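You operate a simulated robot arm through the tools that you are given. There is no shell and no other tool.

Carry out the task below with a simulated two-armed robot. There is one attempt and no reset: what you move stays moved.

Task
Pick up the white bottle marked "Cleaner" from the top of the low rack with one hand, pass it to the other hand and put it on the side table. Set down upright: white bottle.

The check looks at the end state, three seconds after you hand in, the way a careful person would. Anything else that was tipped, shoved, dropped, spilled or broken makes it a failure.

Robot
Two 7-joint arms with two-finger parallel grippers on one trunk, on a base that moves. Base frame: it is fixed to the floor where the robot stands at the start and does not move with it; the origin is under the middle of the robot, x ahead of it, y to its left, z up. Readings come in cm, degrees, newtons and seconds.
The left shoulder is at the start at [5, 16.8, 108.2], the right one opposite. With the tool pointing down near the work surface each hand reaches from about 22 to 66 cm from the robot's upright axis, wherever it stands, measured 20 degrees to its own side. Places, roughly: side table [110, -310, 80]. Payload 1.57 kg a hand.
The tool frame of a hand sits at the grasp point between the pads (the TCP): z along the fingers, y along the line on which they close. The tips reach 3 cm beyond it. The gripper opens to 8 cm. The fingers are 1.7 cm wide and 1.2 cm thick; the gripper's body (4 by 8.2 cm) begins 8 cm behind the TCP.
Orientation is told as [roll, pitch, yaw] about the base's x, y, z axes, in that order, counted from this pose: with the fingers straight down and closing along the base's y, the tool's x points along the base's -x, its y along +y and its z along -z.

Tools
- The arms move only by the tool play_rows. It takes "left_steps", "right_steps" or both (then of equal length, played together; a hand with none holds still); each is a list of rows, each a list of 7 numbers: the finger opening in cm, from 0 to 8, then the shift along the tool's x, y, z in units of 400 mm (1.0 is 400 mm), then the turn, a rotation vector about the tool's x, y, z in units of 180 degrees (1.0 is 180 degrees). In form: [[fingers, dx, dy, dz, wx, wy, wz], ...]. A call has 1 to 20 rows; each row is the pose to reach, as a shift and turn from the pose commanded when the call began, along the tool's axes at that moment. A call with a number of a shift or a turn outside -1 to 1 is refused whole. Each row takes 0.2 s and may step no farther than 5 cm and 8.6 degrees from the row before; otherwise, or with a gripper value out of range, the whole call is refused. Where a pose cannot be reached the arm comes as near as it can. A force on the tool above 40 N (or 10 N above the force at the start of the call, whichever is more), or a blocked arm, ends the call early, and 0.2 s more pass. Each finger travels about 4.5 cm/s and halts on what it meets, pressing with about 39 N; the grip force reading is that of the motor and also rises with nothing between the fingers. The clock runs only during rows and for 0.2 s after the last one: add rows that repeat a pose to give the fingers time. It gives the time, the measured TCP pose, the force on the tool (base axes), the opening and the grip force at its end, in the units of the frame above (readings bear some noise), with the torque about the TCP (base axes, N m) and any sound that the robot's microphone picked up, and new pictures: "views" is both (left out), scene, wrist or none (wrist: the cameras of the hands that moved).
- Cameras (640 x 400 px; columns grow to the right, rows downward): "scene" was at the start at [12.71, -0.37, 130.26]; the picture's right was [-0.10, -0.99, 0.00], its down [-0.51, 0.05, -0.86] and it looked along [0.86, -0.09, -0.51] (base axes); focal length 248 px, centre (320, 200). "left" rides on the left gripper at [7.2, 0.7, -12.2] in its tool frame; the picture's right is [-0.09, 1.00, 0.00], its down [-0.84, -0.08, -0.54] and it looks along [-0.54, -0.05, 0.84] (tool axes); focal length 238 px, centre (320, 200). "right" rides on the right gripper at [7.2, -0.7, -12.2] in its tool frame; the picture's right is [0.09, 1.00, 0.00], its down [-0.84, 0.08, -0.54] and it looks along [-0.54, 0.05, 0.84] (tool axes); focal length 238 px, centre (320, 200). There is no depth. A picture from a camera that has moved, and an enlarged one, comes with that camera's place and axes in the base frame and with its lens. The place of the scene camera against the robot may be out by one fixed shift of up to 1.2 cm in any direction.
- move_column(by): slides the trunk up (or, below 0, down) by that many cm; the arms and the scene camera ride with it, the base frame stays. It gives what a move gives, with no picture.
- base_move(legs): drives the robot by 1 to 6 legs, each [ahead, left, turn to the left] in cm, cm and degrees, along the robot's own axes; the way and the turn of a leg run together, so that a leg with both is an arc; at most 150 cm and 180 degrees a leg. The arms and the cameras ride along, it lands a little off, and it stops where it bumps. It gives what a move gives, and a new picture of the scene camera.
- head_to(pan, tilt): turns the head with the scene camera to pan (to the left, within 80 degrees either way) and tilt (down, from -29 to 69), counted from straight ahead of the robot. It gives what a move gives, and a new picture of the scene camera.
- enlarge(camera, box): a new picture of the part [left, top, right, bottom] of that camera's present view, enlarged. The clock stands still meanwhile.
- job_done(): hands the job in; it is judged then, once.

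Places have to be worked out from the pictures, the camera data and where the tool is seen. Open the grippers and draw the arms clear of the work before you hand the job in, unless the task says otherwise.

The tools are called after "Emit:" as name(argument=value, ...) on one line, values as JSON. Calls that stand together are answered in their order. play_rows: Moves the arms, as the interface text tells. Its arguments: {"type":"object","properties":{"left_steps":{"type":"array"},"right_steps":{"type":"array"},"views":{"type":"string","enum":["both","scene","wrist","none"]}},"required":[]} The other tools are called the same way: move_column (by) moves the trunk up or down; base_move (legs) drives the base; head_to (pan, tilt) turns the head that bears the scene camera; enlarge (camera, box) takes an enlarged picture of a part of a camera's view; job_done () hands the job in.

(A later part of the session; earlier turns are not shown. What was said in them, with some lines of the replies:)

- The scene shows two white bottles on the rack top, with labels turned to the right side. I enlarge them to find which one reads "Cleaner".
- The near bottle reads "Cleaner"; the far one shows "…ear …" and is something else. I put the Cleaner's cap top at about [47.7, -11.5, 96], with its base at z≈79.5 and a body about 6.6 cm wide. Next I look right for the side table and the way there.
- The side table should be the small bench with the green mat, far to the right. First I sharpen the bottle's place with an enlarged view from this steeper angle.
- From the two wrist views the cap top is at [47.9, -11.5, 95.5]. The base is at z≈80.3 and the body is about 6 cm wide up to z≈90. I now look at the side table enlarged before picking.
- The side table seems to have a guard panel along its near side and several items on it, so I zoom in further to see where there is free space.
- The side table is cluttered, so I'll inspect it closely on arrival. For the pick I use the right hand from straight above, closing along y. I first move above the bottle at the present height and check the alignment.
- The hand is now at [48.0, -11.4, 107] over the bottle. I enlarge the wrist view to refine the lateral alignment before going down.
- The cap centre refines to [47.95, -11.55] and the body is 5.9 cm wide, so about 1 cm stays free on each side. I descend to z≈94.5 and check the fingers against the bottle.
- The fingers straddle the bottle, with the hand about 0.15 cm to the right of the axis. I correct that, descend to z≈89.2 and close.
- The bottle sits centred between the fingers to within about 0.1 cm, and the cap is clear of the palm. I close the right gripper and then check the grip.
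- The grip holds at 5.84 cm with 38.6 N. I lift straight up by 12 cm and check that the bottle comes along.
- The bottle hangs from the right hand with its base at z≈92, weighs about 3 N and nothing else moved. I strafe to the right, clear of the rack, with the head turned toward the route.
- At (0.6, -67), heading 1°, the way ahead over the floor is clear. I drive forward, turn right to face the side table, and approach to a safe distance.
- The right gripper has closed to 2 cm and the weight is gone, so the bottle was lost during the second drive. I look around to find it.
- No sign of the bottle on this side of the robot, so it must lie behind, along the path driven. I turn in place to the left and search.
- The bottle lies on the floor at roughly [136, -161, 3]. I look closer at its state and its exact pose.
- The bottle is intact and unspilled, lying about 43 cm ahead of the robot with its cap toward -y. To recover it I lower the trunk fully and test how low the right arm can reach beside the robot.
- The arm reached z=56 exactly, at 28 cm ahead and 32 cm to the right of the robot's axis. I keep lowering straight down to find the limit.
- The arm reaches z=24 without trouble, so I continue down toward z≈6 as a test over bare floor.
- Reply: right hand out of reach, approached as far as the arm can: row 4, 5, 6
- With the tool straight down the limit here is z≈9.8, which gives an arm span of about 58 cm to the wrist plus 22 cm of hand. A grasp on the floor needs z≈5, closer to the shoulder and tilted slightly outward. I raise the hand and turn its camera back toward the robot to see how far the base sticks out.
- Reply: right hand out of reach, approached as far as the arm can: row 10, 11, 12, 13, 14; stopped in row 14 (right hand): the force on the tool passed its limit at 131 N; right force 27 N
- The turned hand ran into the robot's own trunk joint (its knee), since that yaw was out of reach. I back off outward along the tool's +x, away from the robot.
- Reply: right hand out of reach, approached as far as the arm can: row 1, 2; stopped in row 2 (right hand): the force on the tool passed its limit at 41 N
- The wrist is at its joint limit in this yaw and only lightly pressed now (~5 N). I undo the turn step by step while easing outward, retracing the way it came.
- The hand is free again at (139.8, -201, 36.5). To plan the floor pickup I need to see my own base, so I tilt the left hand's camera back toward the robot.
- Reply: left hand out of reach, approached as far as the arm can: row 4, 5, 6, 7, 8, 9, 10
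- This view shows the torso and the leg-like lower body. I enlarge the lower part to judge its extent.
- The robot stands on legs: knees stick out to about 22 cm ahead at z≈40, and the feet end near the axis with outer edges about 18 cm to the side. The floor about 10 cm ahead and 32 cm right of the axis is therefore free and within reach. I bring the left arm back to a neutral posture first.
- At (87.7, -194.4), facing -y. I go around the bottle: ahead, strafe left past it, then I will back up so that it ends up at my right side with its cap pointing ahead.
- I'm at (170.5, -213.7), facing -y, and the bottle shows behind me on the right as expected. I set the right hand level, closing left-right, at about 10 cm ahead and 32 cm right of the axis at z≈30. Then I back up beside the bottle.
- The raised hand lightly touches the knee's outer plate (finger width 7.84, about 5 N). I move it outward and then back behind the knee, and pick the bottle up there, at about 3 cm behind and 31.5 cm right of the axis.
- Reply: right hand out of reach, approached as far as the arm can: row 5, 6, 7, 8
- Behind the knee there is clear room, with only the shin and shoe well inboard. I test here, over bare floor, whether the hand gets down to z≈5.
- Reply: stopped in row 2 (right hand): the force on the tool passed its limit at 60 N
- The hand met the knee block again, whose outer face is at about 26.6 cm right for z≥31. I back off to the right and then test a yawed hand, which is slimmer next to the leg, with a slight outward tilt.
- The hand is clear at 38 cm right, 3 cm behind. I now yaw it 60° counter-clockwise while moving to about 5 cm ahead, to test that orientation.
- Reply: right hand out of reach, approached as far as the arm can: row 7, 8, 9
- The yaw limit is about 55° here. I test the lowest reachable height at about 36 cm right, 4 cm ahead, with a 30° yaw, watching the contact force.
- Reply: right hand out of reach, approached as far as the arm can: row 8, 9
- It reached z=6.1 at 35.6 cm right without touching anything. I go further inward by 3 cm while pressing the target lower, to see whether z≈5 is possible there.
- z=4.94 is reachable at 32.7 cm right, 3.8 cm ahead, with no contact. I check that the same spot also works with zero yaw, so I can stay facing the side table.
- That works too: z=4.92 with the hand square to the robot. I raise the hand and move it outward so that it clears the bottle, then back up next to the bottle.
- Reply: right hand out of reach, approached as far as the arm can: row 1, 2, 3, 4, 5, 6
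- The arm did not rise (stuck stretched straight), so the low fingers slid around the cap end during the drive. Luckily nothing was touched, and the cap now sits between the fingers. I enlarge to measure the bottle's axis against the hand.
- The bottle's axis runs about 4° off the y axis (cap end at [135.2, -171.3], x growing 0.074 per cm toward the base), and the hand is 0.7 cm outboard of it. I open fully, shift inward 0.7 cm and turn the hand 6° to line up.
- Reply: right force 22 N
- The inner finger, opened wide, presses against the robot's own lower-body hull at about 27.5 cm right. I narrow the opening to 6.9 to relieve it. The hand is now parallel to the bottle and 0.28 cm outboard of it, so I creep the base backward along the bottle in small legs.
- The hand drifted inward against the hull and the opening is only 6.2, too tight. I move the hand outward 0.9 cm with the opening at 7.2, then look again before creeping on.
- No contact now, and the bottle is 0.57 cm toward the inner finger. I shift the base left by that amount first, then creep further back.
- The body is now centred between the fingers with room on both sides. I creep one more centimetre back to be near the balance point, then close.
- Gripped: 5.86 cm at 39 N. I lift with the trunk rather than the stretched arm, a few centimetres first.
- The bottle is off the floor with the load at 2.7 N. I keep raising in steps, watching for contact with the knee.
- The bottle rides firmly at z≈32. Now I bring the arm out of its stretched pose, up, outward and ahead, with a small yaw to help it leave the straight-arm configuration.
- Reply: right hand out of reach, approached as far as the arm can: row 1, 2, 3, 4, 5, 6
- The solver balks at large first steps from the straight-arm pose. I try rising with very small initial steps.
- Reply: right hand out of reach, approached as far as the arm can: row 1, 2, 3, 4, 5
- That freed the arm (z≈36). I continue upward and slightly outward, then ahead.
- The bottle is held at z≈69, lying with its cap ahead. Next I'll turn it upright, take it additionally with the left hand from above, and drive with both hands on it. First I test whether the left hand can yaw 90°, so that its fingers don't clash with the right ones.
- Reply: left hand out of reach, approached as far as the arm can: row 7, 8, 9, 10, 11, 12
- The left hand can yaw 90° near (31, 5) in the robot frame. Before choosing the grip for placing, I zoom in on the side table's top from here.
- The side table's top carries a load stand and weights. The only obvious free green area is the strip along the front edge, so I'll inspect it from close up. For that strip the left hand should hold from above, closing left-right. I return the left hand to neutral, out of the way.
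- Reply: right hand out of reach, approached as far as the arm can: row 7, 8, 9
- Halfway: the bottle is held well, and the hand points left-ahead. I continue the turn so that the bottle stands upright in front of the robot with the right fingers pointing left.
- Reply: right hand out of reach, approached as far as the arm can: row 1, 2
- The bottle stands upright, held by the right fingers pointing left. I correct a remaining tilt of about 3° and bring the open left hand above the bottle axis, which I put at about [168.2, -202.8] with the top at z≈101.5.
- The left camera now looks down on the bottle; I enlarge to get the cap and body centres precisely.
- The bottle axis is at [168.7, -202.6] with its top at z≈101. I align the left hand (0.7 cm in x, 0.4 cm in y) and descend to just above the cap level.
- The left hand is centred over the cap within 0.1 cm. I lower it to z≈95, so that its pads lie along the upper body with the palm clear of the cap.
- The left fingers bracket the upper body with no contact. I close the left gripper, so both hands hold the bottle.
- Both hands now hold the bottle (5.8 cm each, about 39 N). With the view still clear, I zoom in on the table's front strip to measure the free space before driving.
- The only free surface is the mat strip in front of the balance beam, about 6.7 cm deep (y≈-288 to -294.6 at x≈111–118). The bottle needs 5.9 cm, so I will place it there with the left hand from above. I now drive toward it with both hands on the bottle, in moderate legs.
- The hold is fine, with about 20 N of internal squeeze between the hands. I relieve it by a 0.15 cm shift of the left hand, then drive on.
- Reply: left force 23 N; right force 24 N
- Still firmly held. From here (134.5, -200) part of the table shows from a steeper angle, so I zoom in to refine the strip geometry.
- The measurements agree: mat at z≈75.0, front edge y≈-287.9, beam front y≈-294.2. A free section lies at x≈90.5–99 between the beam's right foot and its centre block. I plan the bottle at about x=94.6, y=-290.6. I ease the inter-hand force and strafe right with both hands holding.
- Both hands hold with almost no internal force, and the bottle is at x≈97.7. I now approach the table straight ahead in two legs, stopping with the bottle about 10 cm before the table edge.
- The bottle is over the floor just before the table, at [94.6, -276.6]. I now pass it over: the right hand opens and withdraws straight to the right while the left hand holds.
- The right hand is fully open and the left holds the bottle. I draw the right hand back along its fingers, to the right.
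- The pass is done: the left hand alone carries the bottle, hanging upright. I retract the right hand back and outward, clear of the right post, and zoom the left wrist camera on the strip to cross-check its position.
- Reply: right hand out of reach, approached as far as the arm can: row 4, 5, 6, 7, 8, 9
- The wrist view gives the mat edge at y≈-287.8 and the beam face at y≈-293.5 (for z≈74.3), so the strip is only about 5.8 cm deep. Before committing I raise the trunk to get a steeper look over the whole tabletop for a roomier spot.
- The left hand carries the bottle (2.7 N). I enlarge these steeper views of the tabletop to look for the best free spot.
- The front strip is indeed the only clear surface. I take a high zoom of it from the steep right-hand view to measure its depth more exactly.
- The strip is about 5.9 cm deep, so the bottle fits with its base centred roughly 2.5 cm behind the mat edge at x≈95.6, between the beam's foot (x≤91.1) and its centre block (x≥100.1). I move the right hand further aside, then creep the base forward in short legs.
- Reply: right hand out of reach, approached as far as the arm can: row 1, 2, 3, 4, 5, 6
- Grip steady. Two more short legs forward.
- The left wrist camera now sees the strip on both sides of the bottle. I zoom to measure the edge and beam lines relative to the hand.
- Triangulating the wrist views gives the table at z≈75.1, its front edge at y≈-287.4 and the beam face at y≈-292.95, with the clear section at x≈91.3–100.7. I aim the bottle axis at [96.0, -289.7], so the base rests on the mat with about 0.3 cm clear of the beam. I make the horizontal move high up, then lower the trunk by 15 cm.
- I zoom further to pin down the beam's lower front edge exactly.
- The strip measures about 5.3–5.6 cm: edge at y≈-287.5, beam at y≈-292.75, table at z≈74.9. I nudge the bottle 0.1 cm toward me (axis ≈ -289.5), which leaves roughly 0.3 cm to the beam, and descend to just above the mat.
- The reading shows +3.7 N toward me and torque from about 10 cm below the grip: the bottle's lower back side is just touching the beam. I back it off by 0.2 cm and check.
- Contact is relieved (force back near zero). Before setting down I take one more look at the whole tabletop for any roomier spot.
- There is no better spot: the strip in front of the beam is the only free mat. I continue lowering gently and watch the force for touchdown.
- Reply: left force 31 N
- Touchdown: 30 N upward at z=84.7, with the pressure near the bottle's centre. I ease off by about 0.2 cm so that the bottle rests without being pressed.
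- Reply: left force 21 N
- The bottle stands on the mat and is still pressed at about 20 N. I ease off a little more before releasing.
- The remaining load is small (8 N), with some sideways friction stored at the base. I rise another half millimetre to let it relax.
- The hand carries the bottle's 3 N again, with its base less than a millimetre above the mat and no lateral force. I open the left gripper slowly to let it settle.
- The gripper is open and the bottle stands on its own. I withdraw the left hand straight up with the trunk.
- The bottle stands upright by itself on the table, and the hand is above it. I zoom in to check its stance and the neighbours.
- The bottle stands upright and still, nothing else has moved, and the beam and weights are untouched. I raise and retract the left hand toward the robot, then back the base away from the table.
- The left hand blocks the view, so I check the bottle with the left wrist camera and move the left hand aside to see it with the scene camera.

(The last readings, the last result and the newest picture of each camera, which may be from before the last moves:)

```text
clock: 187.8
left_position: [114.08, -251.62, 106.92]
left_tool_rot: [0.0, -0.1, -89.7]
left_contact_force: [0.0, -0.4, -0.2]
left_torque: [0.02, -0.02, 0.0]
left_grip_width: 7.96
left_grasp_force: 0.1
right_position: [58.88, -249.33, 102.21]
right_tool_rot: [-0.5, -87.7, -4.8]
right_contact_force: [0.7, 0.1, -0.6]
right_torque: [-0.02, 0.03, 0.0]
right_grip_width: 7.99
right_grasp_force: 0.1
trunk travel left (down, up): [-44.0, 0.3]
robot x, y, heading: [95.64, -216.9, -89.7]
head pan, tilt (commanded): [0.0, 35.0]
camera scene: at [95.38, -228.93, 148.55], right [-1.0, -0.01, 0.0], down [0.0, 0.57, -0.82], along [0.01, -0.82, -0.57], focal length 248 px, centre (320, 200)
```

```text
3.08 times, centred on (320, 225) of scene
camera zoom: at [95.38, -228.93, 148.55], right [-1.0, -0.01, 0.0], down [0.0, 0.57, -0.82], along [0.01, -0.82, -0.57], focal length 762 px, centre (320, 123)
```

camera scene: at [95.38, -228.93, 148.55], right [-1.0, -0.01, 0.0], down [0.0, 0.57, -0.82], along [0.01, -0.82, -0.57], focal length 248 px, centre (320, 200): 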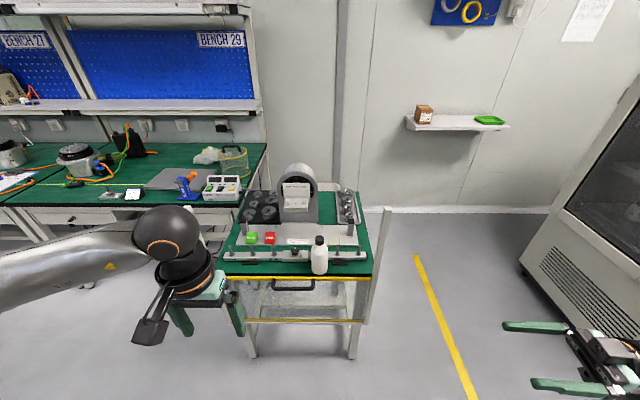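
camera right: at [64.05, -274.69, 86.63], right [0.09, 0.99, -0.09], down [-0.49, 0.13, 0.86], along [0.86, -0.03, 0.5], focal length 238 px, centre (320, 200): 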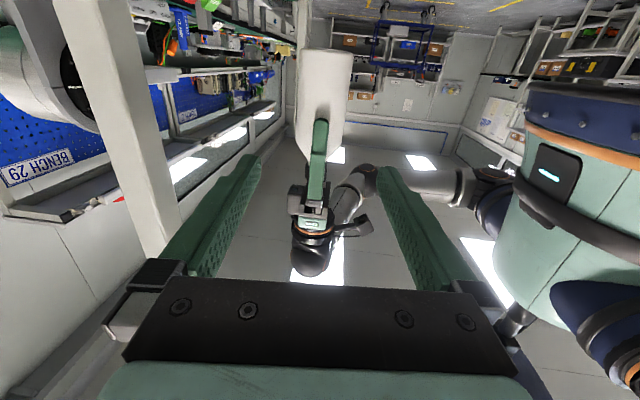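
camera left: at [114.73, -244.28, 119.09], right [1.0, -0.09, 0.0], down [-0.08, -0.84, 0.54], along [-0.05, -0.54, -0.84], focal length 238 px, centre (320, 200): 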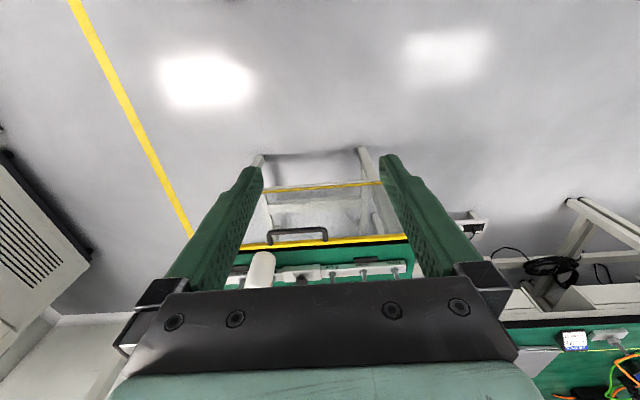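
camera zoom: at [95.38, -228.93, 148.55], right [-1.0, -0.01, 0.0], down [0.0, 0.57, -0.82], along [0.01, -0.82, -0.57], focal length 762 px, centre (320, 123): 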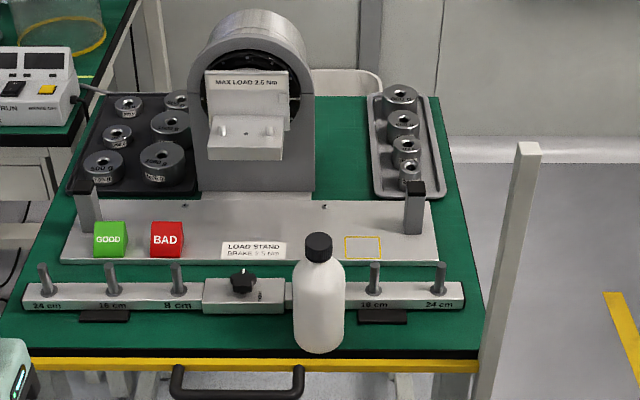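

From here the whole tabletop is visible, and the bottle stands upright. There is also a free patch behind the stand, but it is much harder to reach. I zoom closely on the bottle's base to judge how well it sits on the mat.

Emit:
enlarge(camera="scene", box=[295, 225, 345, 285])

Emit:
enlarge(camera="scene", box=[305, 258, 335, 283])

```text
6.67 times, centred on (320, 255) of scene
camera zoom: at [95.38, -228.93, 148.55], right [-1.0, -0.01, 0.0], down [0.0, 0.57, -0.82], along [0.01, -0.82, -0.57], focal length 1650 px, centre (320, -167)
```

zoom: 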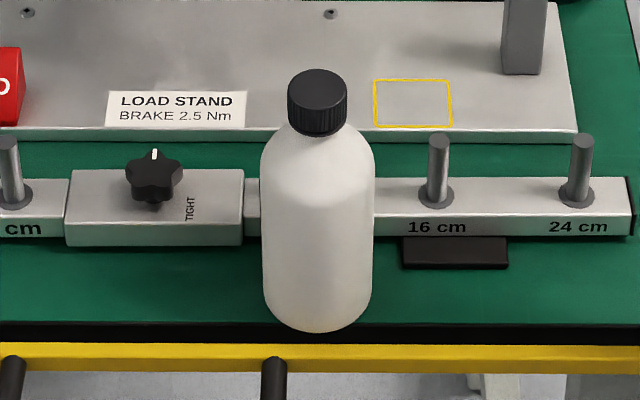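

```text
16.00 times, centred on (320, 270) of scene
camera zoom: at [95.38, -228.93, 148.55], right [-1.0, -0.01, 0.0], down [0.0, 0.57, -0.82], along [0.01, -0.82, -0.57], focal length 3960 px, centre (320, -928)
```

zoom: 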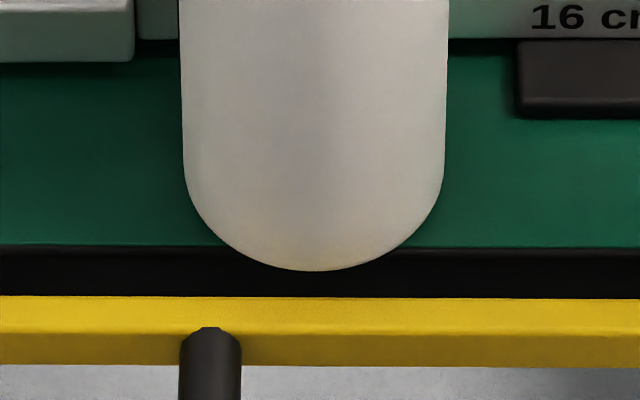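

The close view shows the bottle upright on the mat, its centre about 2 cm inside the front edge, standing free of the beam. Both grippers are open and both arms are well clear of the table, so I hand the job in.

Emit:
job_done()

```text
The job is handed in.
```

The white "Cleaner" bottle is standing upright on the side table, and the job is handed in. It was dropped once on the way, and it stands very close to the table's front edge.

- **Drop:** the bottle slipped out of the right hand during the first longer drive and fell to the floor. It showed no damage or spill, so I picked it up from the floor with the right hand and continued.
- **Handover:** I turned the bottle upright and gripped it with the left hand from above. Both hands held it for most of the drive to the table. The right hand then let go, and the left hand set it down.
- **Where it stands:** about [96, -289], between the front edge and the balance beam. That strip is slightly narrower than the bottle, so the body sticks out about 1 cm past the edge. The bottle's centre is about 2 cm inside the edge, and it stood still after release.
- **Better spot not used:** a roomier patch behind the load stand came into view only after I had backed away. I left the bottle where it was, because moving it there risked hitting the test stand.
- **Other contact:** the bottle brushed the balance beam lightly (about 4 N) on the way down, and I backed it off. The pictures show nothing moved. The right hand also bumped the robot's own legs a few times while I was working near the floor.

At hand-in both grippers were open and both arms were clear of the table.
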